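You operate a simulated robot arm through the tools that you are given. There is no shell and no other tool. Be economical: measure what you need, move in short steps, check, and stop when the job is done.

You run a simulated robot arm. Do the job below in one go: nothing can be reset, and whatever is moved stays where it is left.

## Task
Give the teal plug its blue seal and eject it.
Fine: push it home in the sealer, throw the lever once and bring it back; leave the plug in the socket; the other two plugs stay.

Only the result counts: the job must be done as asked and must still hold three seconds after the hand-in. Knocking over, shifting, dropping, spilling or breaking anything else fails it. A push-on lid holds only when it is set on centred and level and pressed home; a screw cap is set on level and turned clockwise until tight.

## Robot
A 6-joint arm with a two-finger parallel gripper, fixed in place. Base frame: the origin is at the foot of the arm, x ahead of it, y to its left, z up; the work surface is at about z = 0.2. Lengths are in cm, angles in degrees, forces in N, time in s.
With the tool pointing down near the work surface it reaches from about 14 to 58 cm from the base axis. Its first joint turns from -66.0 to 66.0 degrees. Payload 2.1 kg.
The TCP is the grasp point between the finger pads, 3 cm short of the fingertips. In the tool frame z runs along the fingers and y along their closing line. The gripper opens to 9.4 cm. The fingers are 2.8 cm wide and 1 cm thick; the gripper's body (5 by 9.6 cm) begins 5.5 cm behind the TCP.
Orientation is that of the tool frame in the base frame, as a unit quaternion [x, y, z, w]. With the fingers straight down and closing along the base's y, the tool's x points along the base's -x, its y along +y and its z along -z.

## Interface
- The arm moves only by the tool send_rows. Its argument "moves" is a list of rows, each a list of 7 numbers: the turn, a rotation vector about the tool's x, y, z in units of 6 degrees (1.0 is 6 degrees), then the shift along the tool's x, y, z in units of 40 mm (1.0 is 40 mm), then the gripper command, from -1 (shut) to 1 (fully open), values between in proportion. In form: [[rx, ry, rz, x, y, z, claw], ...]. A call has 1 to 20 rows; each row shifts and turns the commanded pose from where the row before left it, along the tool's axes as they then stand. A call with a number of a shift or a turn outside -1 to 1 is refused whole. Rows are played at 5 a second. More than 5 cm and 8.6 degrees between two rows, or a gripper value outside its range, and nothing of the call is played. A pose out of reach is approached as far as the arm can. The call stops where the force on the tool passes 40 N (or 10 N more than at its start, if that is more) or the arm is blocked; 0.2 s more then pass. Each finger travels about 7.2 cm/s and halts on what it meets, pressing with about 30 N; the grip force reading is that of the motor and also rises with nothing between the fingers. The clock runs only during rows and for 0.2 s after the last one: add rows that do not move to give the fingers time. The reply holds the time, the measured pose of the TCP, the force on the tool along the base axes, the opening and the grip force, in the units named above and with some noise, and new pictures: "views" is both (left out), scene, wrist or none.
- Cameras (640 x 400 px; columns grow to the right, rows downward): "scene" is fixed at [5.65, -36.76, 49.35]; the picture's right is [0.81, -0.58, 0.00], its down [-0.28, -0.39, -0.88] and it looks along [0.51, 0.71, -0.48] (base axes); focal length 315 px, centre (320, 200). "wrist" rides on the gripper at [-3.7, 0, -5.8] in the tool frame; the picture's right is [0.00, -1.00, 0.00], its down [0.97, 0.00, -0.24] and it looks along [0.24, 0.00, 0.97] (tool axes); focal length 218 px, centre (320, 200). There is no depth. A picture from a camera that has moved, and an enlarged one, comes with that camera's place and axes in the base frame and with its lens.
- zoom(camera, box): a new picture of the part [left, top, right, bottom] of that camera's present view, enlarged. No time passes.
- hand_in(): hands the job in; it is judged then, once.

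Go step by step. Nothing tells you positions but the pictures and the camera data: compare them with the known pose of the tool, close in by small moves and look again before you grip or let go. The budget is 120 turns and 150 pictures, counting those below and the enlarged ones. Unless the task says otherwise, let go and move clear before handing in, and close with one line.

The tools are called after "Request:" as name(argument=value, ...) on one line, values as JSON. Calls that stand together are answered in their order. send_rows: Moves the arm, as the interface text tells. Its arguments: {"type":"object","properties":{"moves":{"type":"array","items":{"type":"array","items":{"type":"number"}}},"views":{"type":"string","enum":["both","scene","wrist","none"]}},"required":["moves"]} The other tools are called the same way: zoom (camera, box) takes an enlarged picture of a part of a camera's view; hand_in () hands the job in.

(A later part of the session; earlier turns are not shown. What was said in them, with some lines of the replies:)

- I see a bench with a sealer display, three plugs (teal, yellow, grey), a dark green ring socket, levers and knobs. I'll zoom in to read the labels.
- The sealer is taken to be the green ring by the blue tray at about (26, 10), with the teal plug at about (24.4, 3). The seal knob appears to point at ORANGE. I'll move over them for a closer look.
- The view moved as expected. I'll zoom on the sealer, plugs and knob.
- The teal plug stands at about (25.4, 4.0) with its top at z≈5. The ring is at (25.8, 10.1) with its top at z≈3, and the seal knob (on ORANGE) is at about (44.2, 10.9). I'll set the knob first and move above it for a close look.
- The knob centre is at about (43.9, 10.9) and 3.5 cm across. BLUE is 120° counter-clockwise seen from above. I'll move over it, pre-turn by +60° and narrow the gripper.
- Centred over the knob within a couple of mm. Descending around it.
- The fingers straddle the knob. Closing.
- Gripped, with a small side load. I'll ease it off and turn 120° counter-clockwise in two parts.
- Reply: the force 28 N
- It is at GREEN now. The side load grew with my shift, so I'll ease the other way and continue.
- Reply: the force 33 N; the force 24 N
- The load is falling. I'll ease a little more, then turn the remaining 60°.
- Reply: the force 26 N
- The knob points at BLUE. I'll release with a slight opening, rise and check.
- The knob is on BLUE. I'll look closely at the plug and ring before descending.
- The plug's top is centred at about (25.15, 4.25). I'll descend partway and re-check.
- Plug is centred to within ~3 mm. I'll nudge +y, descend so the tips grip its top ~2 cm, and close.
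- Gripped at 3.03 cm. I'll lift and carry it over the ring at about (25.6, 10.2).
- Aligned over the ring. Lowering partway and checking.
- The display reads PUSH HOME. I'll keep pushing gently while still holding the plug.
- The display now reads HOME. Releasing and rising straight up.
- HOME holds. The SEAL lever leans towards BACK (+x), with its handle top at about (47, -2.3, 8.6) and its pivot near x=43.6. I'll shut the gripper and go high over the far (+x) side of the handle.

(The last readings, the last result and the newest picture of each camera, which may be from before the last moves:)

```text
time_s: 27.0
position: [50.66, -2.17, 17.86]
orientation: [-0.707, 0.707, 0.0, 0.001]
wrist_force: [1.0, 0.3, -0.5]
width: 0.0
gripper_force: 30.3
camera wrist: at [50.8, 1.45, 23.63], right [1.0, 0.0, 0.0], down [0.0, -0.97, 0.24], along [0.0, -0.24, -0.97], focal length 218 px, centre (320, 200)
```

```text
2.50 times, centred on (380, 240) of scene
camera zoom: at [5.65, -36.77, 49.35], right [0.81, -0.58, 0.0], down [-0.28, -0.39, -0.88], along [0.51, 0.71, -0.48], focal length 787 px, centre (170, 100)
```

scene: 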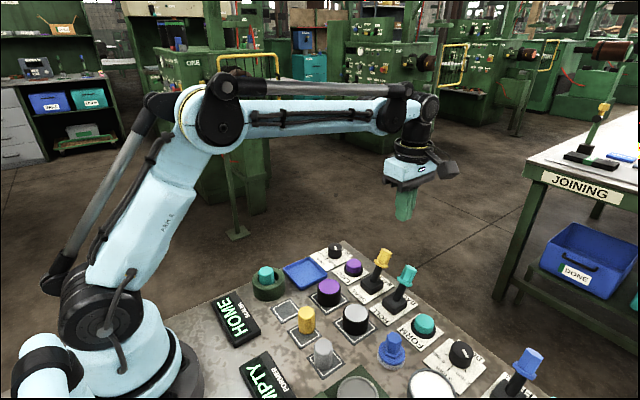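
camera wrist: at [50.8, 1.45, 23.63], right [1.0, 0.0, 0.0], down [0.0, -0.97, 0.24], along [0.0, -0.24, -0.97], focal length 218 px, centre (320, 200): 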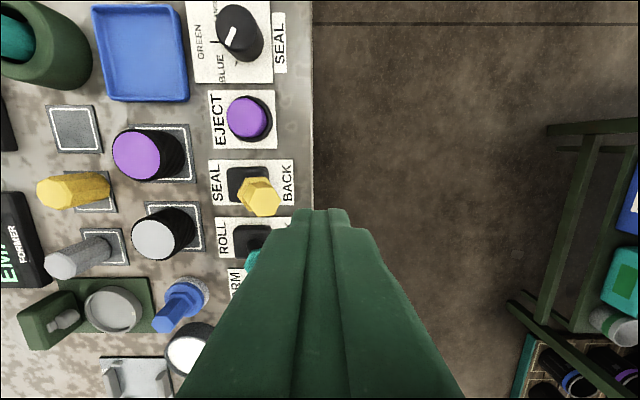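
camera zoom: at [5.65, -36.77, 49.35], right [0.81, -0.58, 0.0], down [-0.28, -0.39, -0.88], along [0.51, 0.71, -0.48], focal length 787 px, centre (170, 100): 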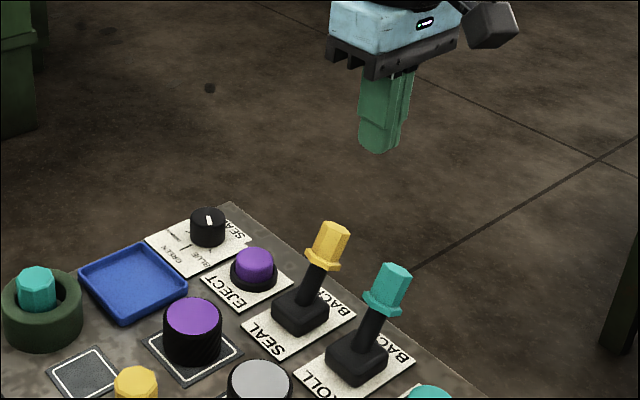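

The handle top is at about (46.7, -2.5), and my shut fingers are 2–3 cm beyond it on the +x side. Descending to tip height 6.3.

Request:
send_rows(moves=[[0, 0, 0, 0.05, 0, 0.5, -1], [0, 0, 0, 0, 0, 0.5, -1], [0, 0, 0, 0, 0, 0.5, -1], [0, 0, 0, 0, 0, 0.5, -1], [0, 0, 0, 0, 0, 0.15, -1], [0, 0, 0, 0, 0, 0, -1]])

Request:
zoom(camera="scene", box=[300, 180, 460, 320])

```text
time_s: 28.4
position: [50.68, -2.29, 9.23]
orientation: [0.707, -0.707, 0.0, -0.001]
wrist_force: [-0.1, 0.9, -0.1]
width: 0.0
gripper_force: 29.9
camera wrist: at [50.69, 1.32, 14.96], right [1.0, 0.0, 0.0], down [0.0, -0.97, 0.24], along [0.0, -0.24, -0.97], focal length 218 px, centre (320, 200)
```

scene: 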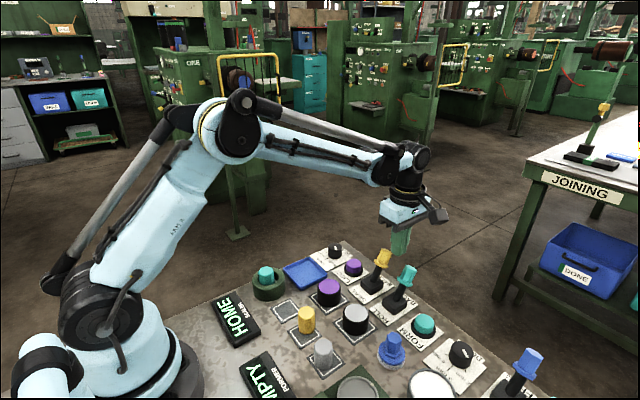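
wrist: 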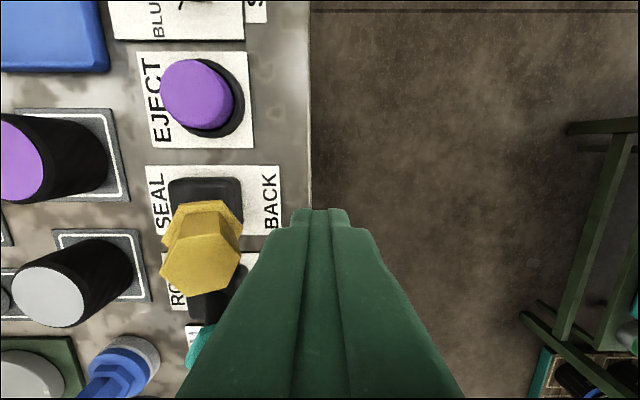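

```text
2.86 times, centred on (380, 250) of scene
camera zoom: at [5.65, -36.76, 49.35], right [0.81, -0.58, 0.0], down [-0.28, -0.39, -0.88], along [0.51, 0.71, -0.48], focal length 899 px, centre (149, 57)
```

zoom: 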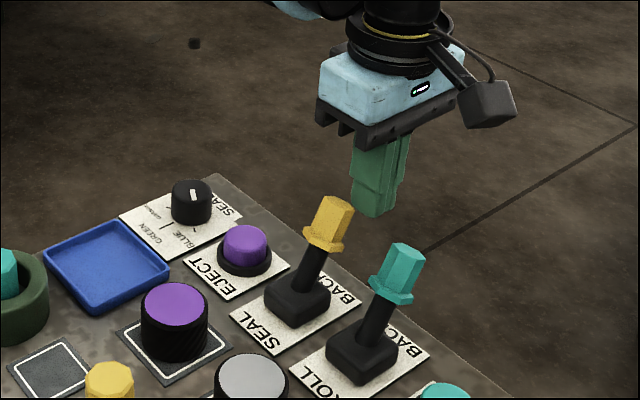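

Aligned behind the handle. Pushing towards SEAL (-x) in small steps.

Request:
send_rows(moves=[[0, 0, 0, 0, 0.2, 0, -1], [0, 0, 0, 0, 0.2, 0, -1], [0, 0, 0, 0, 0.2, 0, -1], [0, 0, 0, 0, 0.2, 0, -1], [0, 0, 0, 0, 0.2, 0, -1], [0, 0, 0, 0, 0.2, 0, -1]])

Request:
zoom(camera="scene", box=[300, 180, 460, 320])

```text
time_s: 29.6
position: [46.74, -2.42, 9.43]
orientation: [-0.707, 0.707, -0.001, 0.001]
wrist_force: [2.8, -0.8, 10.6]
width: 0.0
gripper_force: 30.0
stopped in row 6: the force on the tool passed its limit (the readings are from after the stop); the commanded pose is now the measured one
camera wrist: at [46.81, 1.14, 15.18], right [1.0, 0.0, 0.01], down [0.0, -0.97, 0.24], along [0.01, -0.24, -0.97], focal length 218 px, centre (320, 200)
```

scene: 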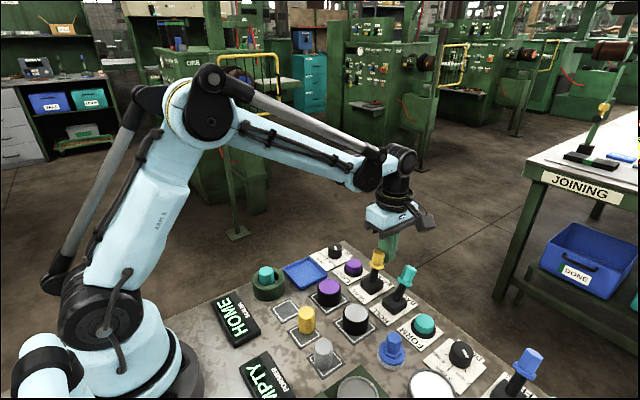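
wrist: 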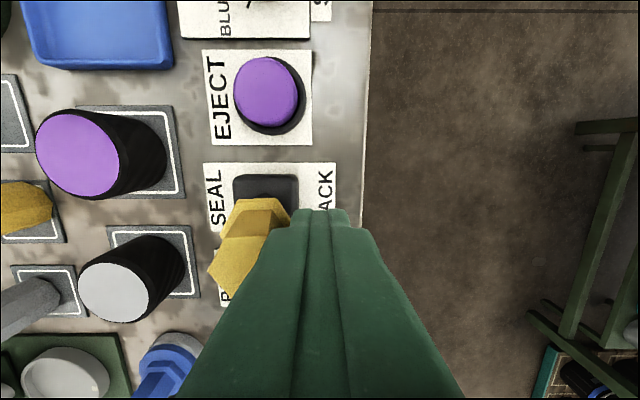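

```text
2.86 times, centred on (380, 250) of scene
camera zoom: at [5.64, -36.76, 49.35], right [0.81, -0.58, 0.0], down [-0.28, -0.39, -0.88], along [0.51, 0.71, -0.48], focal length 899 px, centre (149, 57)
```

zoom: 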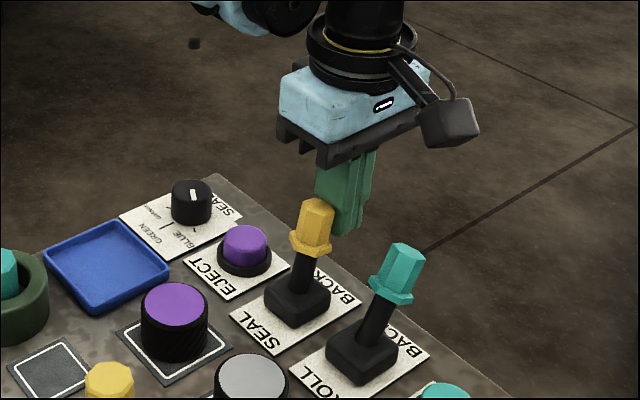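

The lever moved part way, and the fingertip seems to be riding on the handle's flange. I'll raise 0.8 cm and continue.

Request:
send_rows(moves=[[0, 0, 0, 0, -0.08, 0, -1], [0, 0, 0, 0, 0, -0.2, -1], [0, 0, 0, 0, 0.1, 0, -1], [0, 0, 0, 0, 0.15, 0, -1], [0, 0, 0, 0, 0.15, 0, -1], [0, 0, 0, 0, 0.15, 0, -1]])

Request:
zoom(camera="scene", box=[300, 180, 460, 320])

```text
time_s: 31.1
position: [44.86, -2.46, 10.31]
orientation: [-0.707, 0.707, -0.001, 0.002]
wrist_force: [-0.5, -0.5, -0.1]
width: 0.0
gripper_force: 29.6
camera wrist: at [44.89, 1.18, 16.02], right [1.0, 0.0, 0.0], down [0.0, -0.97, 0.24], along [0.0, -0.24, -0.97], focal length 218 px, centre (320, 200)
```

scene: 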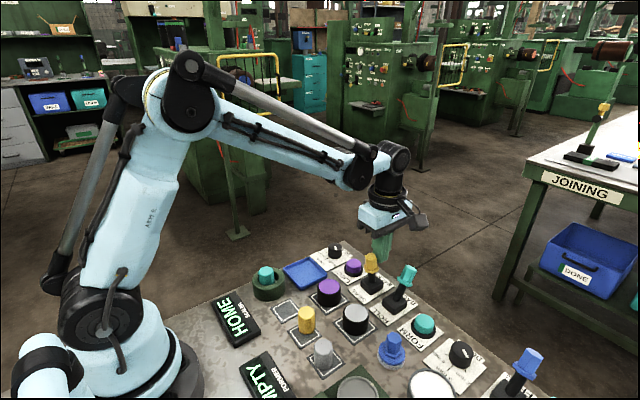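
wrist: 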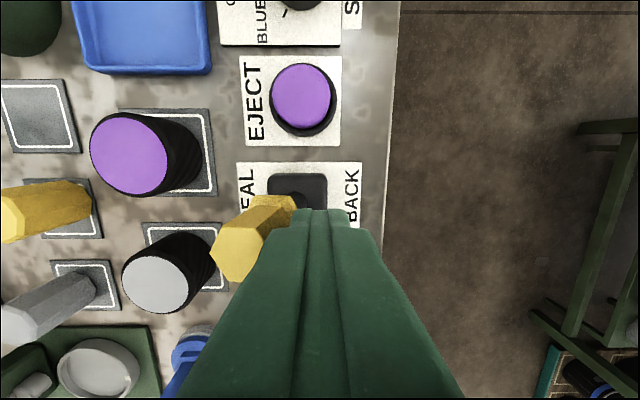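

```text
2.86 times, centred on (380, 250) of scene
camera zoom: at [5.65, -36.76, 49.35], right [0.81, -0.58, 0.0], down [-0.28, -0.39, -0.88], along [0.51, 0.71, -0.48], focal length 899 px, centre (149, 57)
```

zoom: 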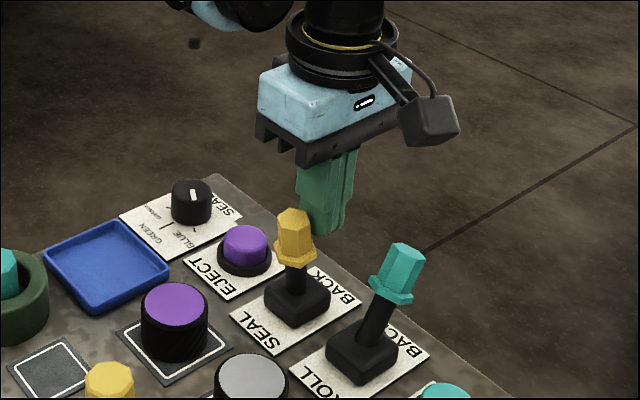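

The lever is past vertical. Continuing.

Request:
send_rows(moves=[[0, 0, 0, 0, 0.15, 0, -1], [0, 0, 0, 0, 0.15, 0, -1], [0, 0, 0, 0, 0.15, 0, -1], [0, 0, 0, 0, 0.15, 0, -1]])

Request:
zoom(camera="scene", box=[200, 200, 440, 350])

```text
time_s: 32.0
position: [42.77, -2.5, 10.23]
orientation: [0.707, -0.707, 0.006, -0.005]
wrist_force: [26.6, 0.6, 3.5]
width: 0.0
gripper_force: 30.3
camera wrist: at [42.77, 1.15, 15.98], right [1.0, 0.0, 0.01], down [0.0, -0.97, 0.24], along [0.01, -0.24, -0.97], focal length 218 px, centre (320, 200)
```

scene: 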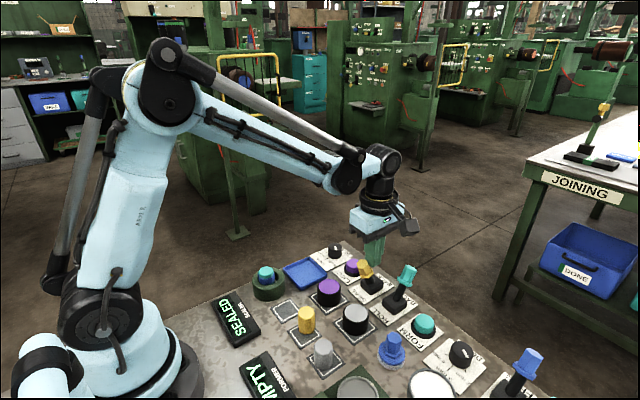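
wrist: 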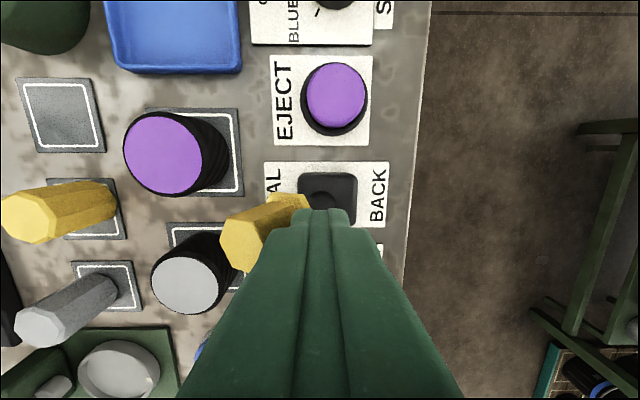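

```text
2.67 times, centred on (320, 275) of scene
camera zoom: at [5.65, -36.76, 49.35], right [0.81, -0.58, 0.0], down [-0.28, -0.39, -0.88], along [0.51, 0.71, -0.48], focal length 839 px, centre (320, 0)
```

zoom: 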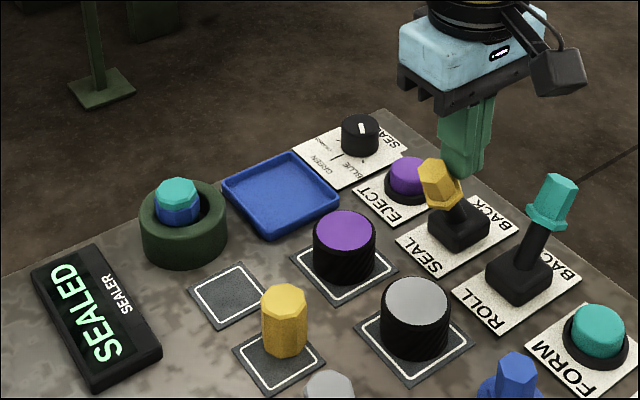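

SEALED, and the plug shows a blue band. Now I'll hop over the handle to its -x side to bring the lever back.

Request:
send_rows(moves=[[0, 0, 0, 0, -0.15, 0, -1], [0, 0, 0, 0, -0.1, -0.7, -1], [0, 0, 0, 0, 0, -0.7, -1], [0, 0, 0, 0, 0.6, 0, -1], [0, 0, 0, 0, 0.6, 0, -1], [0, 0, 0, 0, 0.6, 0, -1], [0, 0, 0, 0, 0, 0, -1]])

Request:
zoom(camera="scene", box=[200, 200, 440, 350])

```text
time_s: 33.6
position: [36.04, -2.46, 15.69]
orientation: [0.707, -0.707, 0.001, -0.001]
wrist_force: [0.3, -0.3, 0.2]
width: 0.0
gripper_force: 30.2
camera wrist: at [36.13, 1.15, 21.52], right [1.0, 0.0, 0.0], down [0.0, -0.97, 0.24], along [0.0, -0.24, -0.97], focal length 218 px, centre (320, 200)
```

scene: 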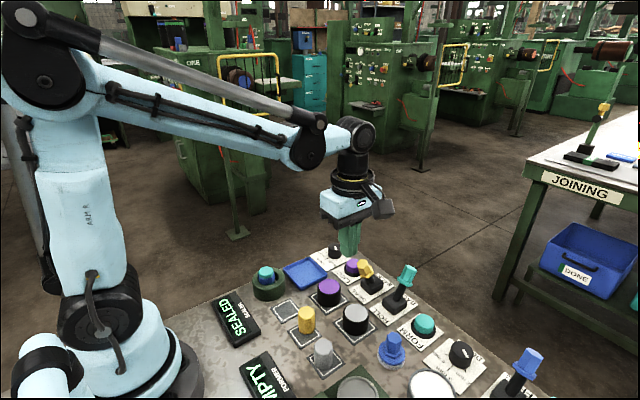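
wrist: 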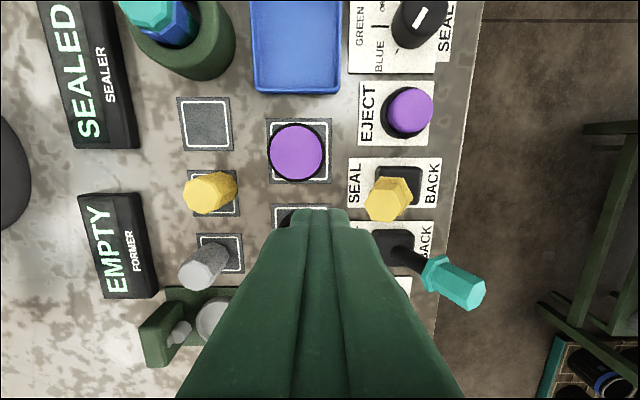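

```text
2.67 times, centred on (320, 275) of scene
camera zoom: at [5.65, -36.76, 49.35], right [0.81, -0.58, 0.0], down [-0.28, -0.39, -0.88], along [0.51, 0.71, -0.48], focal length 839 px, centre (320, 0)
```

zoom: 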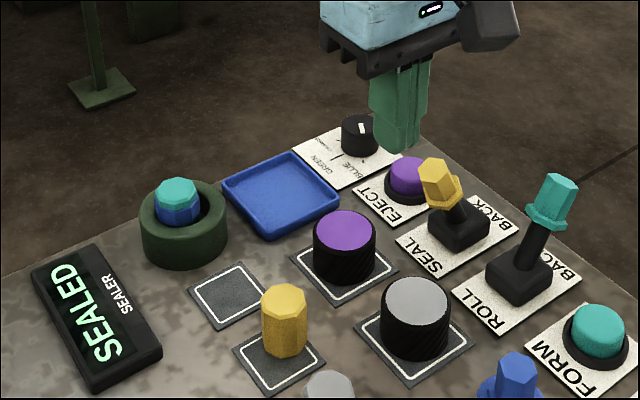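

Clear on the -x side. Descending and then pushing +x towards BACK.

Request:
send_rows(moves=[[0, 0, 0, 0, 0, 0.5, -1], [0, 0, 0, 0, 0, 0.5, -1], [0, 0, 0, 0, 0, 0.37, -1], [0, 0, 0, 0, -0.2, 0, -1], [0, 0, 0, 0, -0.2, 0, -1], [0, 0, 0, 0, -0.2, 0, -1], [0, 0, 0, 0, -0.2, 0, -1], [0, 0, 0, 0, -0.2, 0, -1], [0, 0, 0, 0, -0.2, 0, -1]])

Request:
zoom(camera="scene", box=[200, 200, 440, 350])

```text
time_s: 35.6
position: [41.04, -2.5, 10.44]
orientation: [-0.707, 0.708, -0.002, 0.002]
wrist_force: [-0.4, 0.1, -0.2]
width: 0.0
gripper_force: 29.7
camera wrist: at [41.07, 1.08, 16.1], right [1.0, 0.0, 0.0], down [0.0, -0.97, 0.24], along [0.0, -0.24, -0.97], focal length 218 px, centre (320, 200)
```

scene: 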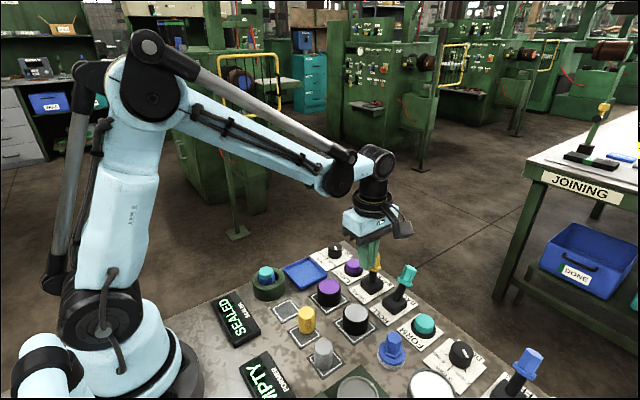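
wrist: 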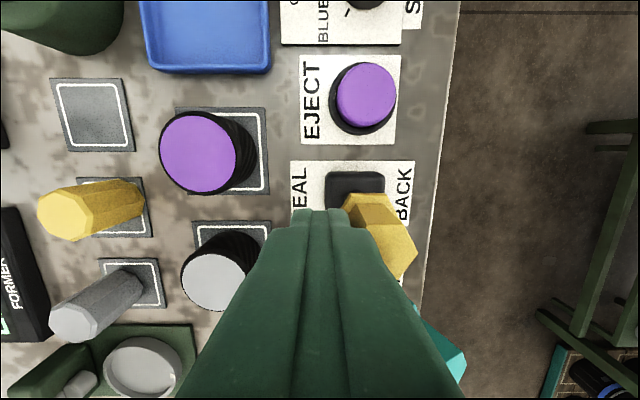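

```text
2.67 times, centred on (320, 275) of scene
camera zoom: at [5.65, -36.76, 49.35], right [0.81, -0.58, 0.0], down [-0.28, -0.39, -0.88], along [0.51, 0.71, -0.48], focal length 839 px, centre (320, 0)
```

zoom: 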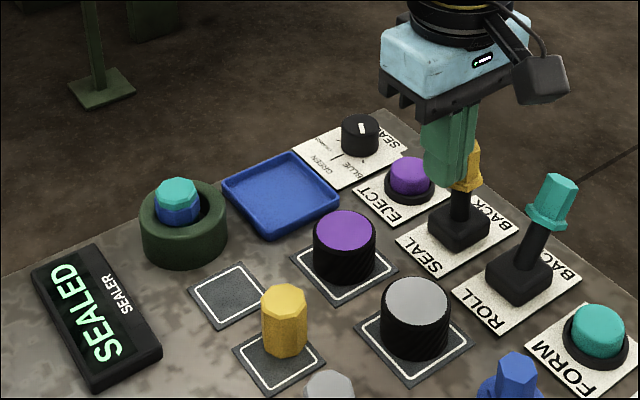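

Lever is about upright. Continuing to BACK.

Request:
send_rows(moves=[[0, 0, 0, 0, -0.2, 0, -1], [0, 0, 0, 0, -0.2, 0, -1], [0, 0, 0, 0, -0.2, 0, -1], [0, 0, 0, 0, -0.15, 0, -1], [0, 0, 0, 0, -0.15, 0, -1]])

Request:
zoom(camera="scene", box=[200, 200, 440, 350])

```text
time_s: 36.9
position: [43.97, -2.44, 10.29]
orientation: [0.708, -0.706, -0.006, 0.006]
wrist_force: [-7.9, 0.3, 7.9]
width: 0.02
gripper_force: 30.0
stopped in row 5: the force on the tool passed its limit (the readings are from after the stop); the commanded pose is now the measured one
camera wrist: at [44.19, 1.19, 16.07], right [1.0, 0.0, -0.02], down [0.01, -0.97, 0.24], along [-0.02, -0.24, -0.97], focal length 218 px, centre (320, 200)
```

scene: 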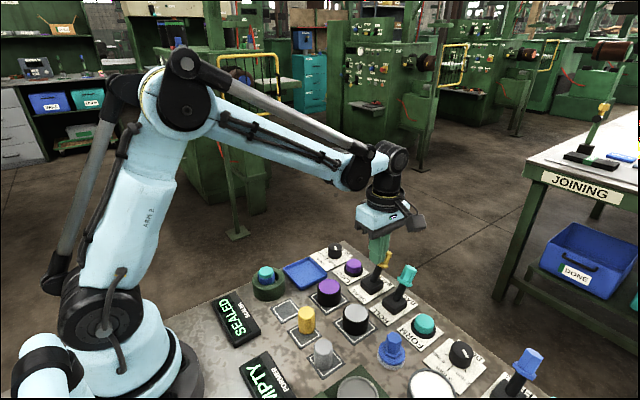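
wrist: 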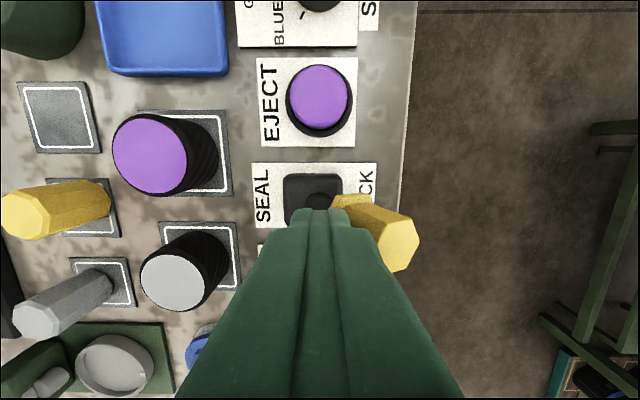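

```text
2.67 times, centred on (320, 275) of scene
camera zoom: at [5.65, -36.76, 49.35], right [0.81, -0.58, 0.0], down [-0.28, -0.39, -0.88], along [0.51, 0.71, -0.48], focal length 839 px, centre (320, 0)
```

zoom: 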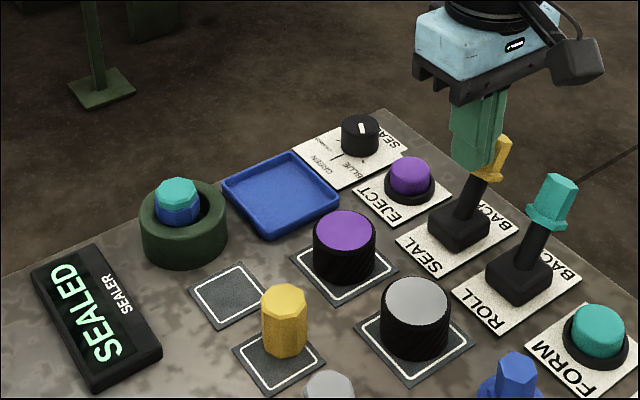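

The lever hit its stop at BACK. I'll back off, rise, and go above the EJECT button.

Request:
send_rows(moves=[[0, 0, 0, 0, 0.3, 0, -1], [0, 0, 0, 0, 0, -0.7, -1], [0, 0, 0, 0, 0, -0.7, -1], [0, 0, 0, -0.82, -0.14, 0, -1], [0, 0, 0, -0.82, -0.14, 0, -1], [0, 0, 0, 0, 0, 0, -1]])

Request:
zoom(camera="scene", box=[200, 200, 440, 350])

```text
time_s: 38.3
position: [44.13, 4.52, 16.08]
orientation: [-0.707, 0.707, 0.006, -0.004]
wrist_force: [-0.9, -0.7, -0.1]
width: 0.0
gripper_force: 30.0
camera wrist: at [44.3, 7.93, 21.8], right [1.0, 0.0, -0.01], down [0.0, -0.97, 0.24], along [-0.01, -0.24, -0.97], focal length 218 px, centre (320, 200)
```

scene: 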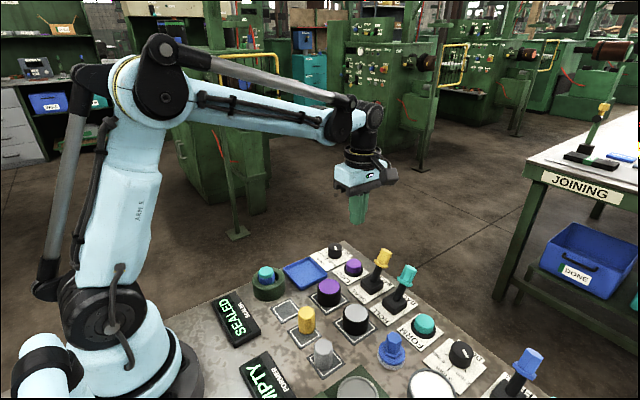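
wrist: 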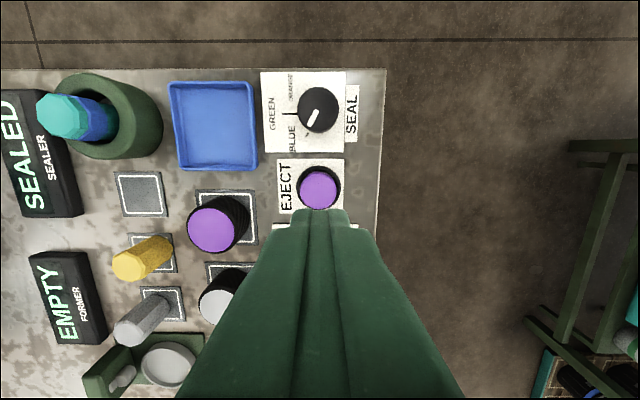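

```text
2.67 times, centred on (320, 275) of scene
camera zoom: at [5.65, -36.76, 49.35], right [0.81, -0.58, 0.0], down [-0.28, -0.39, -0.88], along [0.51, 0.71, -0.48], focal length 839 px, centre (320, 0)
```

zoom: 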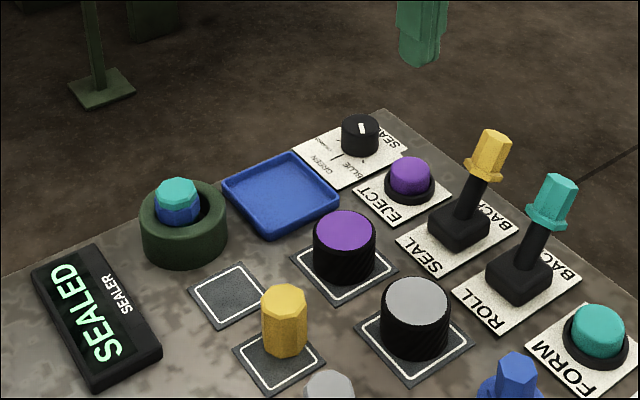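

The lever is back at BACK. EJECT is at (43.9, 4.1), so I'll correct and descend close to it.

Request:
send_rows(moves=[[0, 0, 0, 0.1, 0.05, 0.5, -1], [0, 0, 0, 0, 0, 0.5, -1], [0, 0, 0, 0, 0, 0.5, -1], [0, 0, 0, 0, 0, 0.5, -1], [0, 0, 0, 0, 0, 0.3, -1], [0, 0, 0, 0, 0, 0, -1]])

Request:
zoom(camera="scene", box=[240, 200, 440, 325])

```text
time_s: 39.7
position: [43.75, 3.83, 6.63]
orientation: [0.708, -0.706, -0.005, 0.005]
wrist_force: [0.3, 0.0, 0.0]
width: 0.0
gripper_force: 30.4
camera wrist: at [43.92, 7.42, 12.43], right [1.0, 0.0, -0.01], down [0.0, -0.97, 0.24], along [-0.01, -0.24, -0.97], focal length 218 px, centre (320, 200)
```

scene: 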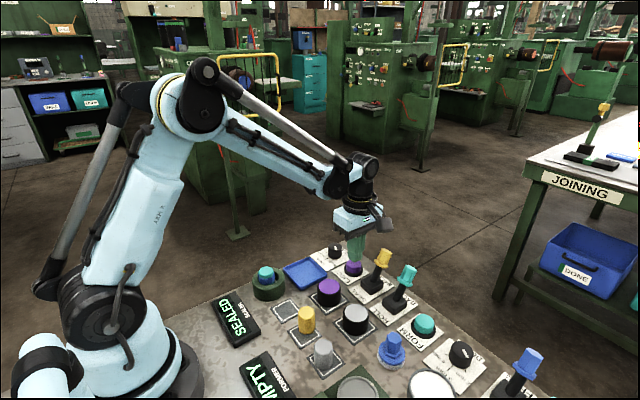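
wrist: 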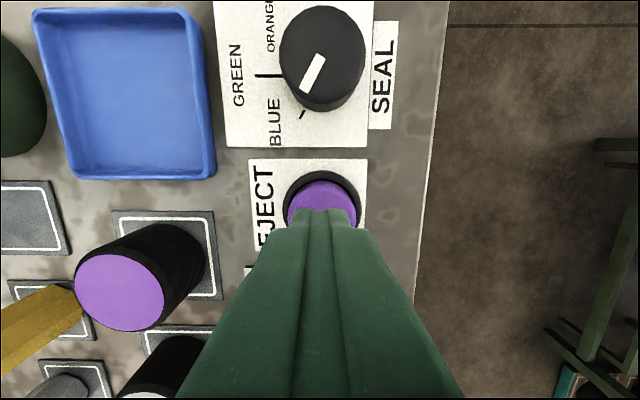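

```text
3.20 times, centred on (340, 262) of scene
camera zoom: at [5.65, -36.76, 49.35], right [0.81, -0.58, 0.0], down [-0.28, -0.39, -0.88], along [0.51, 0.71, -0.48], focal length 1007 px, centre (256, 0)
```

zoom: 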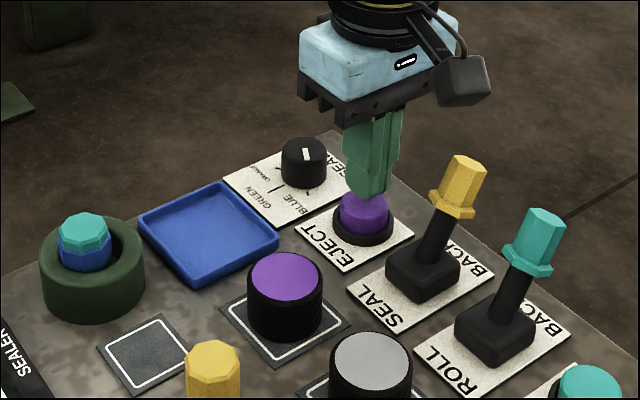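

Above the button. Pressing in small steps.

Request:
send_rows(moves=[[0, 0, 0, -0.05, 0, 0.1, -1], [0, 0, 0, 0, 0, 0.1, -1], [0, 0, 0, 0, 0, 0.1, -1], [0, 0, 0, 0, 0, 0.08, -1], [0, 0, 0, 0, 0, 0, -1]])

Request:
zoom(camera="scene", box=[200, 200, 440, 350])

```text
time_s: 40.9
position: [43.64, 3.98, 5.24]
orientation: [0.708, -0.706, -0.006, 0.004]
wrist_force: [-1.7, 0.7, 2.1]
width: 0.0
gripper_force: 29.9
camera wrist: at [43.93, 7.54, 11.08], right [1.0, 0.0, -0.01], down [0.0, -0.97, 0.24], along [-0.01, -0.24, -0.97], focal length 218 px, centre (320, 200)
```

scene: 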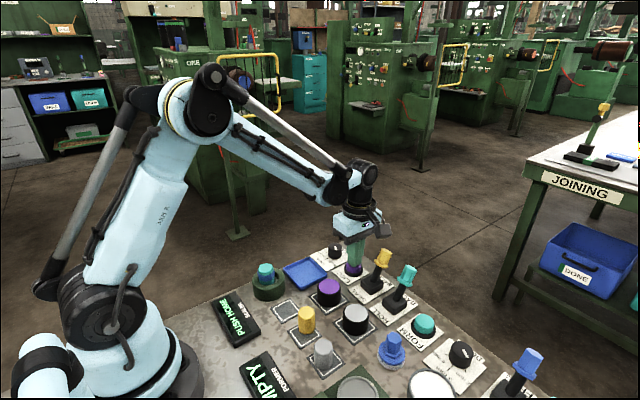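
wrist: 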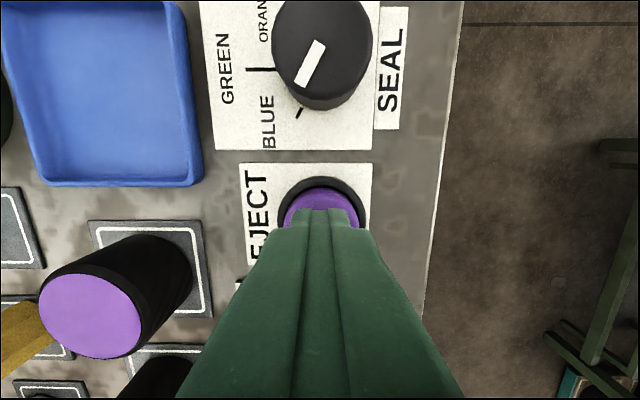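

```text
2.67 times, centred on (320, 275) of scene
camera zoom: at [5.65, -36.76, 49.35], right [0.81, -0.58, 0.0], down [-0.28, -0.39, -0.88], along [0.51, 0.71, -0.48], focal length 839 px, centre (320, 0)
```

zoom: 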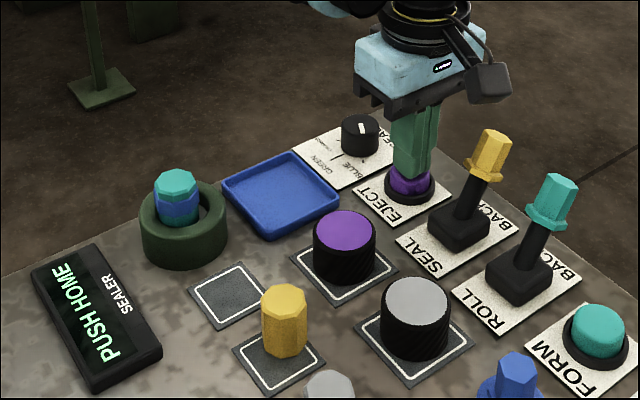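

The plug rose in the socket with its blue band, and the display reads PUSH HOME, so it is ejected. I'll lift off the button and check everything.

Request:
send_rows(moves=[[0, 0, 0, 0, 0, -0.4, -1], [0, 0, 0, 0, 0, -0.7, -1], [0, 0, 0, 0, 0, -0.7, -1], [0, 0, 0, 0, 0, -0.7, -1], [0, 0, 0, 0, 0, 0, -1], [0, 0, 0, 0, 0, 0, -1], [0, 0, 0, 0, 0, 0, -1], [0, 0, 0, 0, 0, 0, -1]])

Request:
zoom(camera="scene", box=[200, 200, 440, 350])

```text
time_s: 42.7
position: [44.15, 3.96, 15.13]
orientation: [0.708, -0.706, -0.005, 0.005]
wrist_force: [0.6, -0.6, -0.1]
width: 0.0
gripper_force: 29.8
camera wrist: at [44.23, 7.54, 20.97], right [1.0, 0.0, -0.01], down [0.0, -0.97, 0.24], along [-0.01, -0.24, -0.97], focal length 218 px, centre (320, 200)
```

scene: 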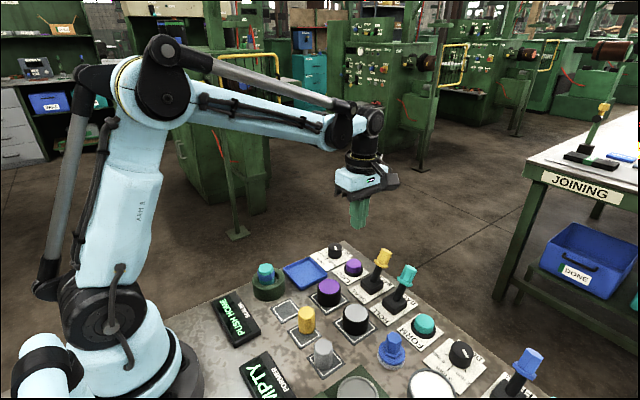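
wrist: 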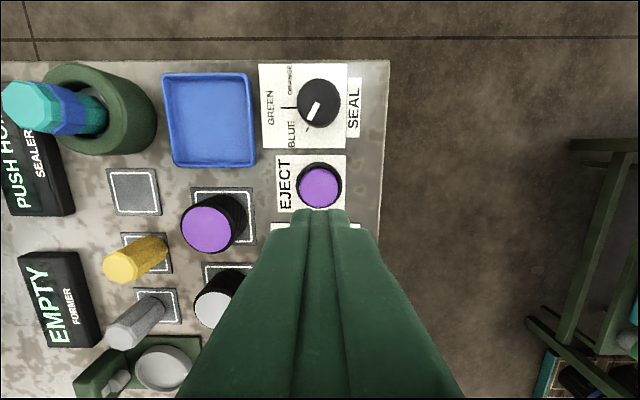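

```text
2.67 times, centred on (320, 275) of scene
camera zoom: at [5.65, -36.76, 49.35], right [0.81, -0.58, 0.0], down [-0.28, -0.39, -0.88], along [0.51, 0.71, -0.48], focal length 839 px, centre (320, 0)
```

zoom: 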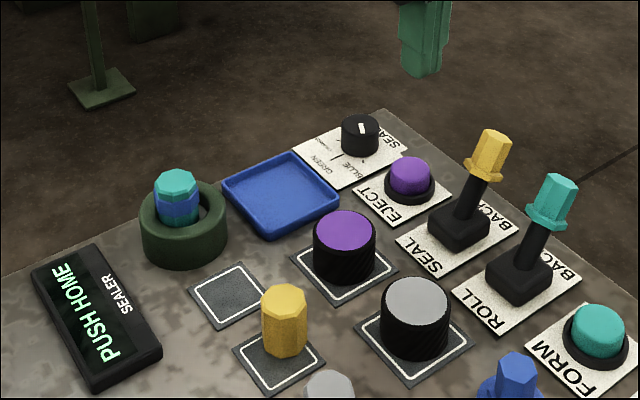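

The teal plug stands raised in the socket with its blue seal. The SEAL lever is at BACK, the yellow and grey plugs are untouched, and the arm is clear, so I'm handing in.

Request:
hand_in()

```text
The job is handed in.
```

The teal plug has its blue seal and has been ejected: it stands raised in the sealer socket, the SEAL lever is back at BACK, and the other two plugs were not touched.
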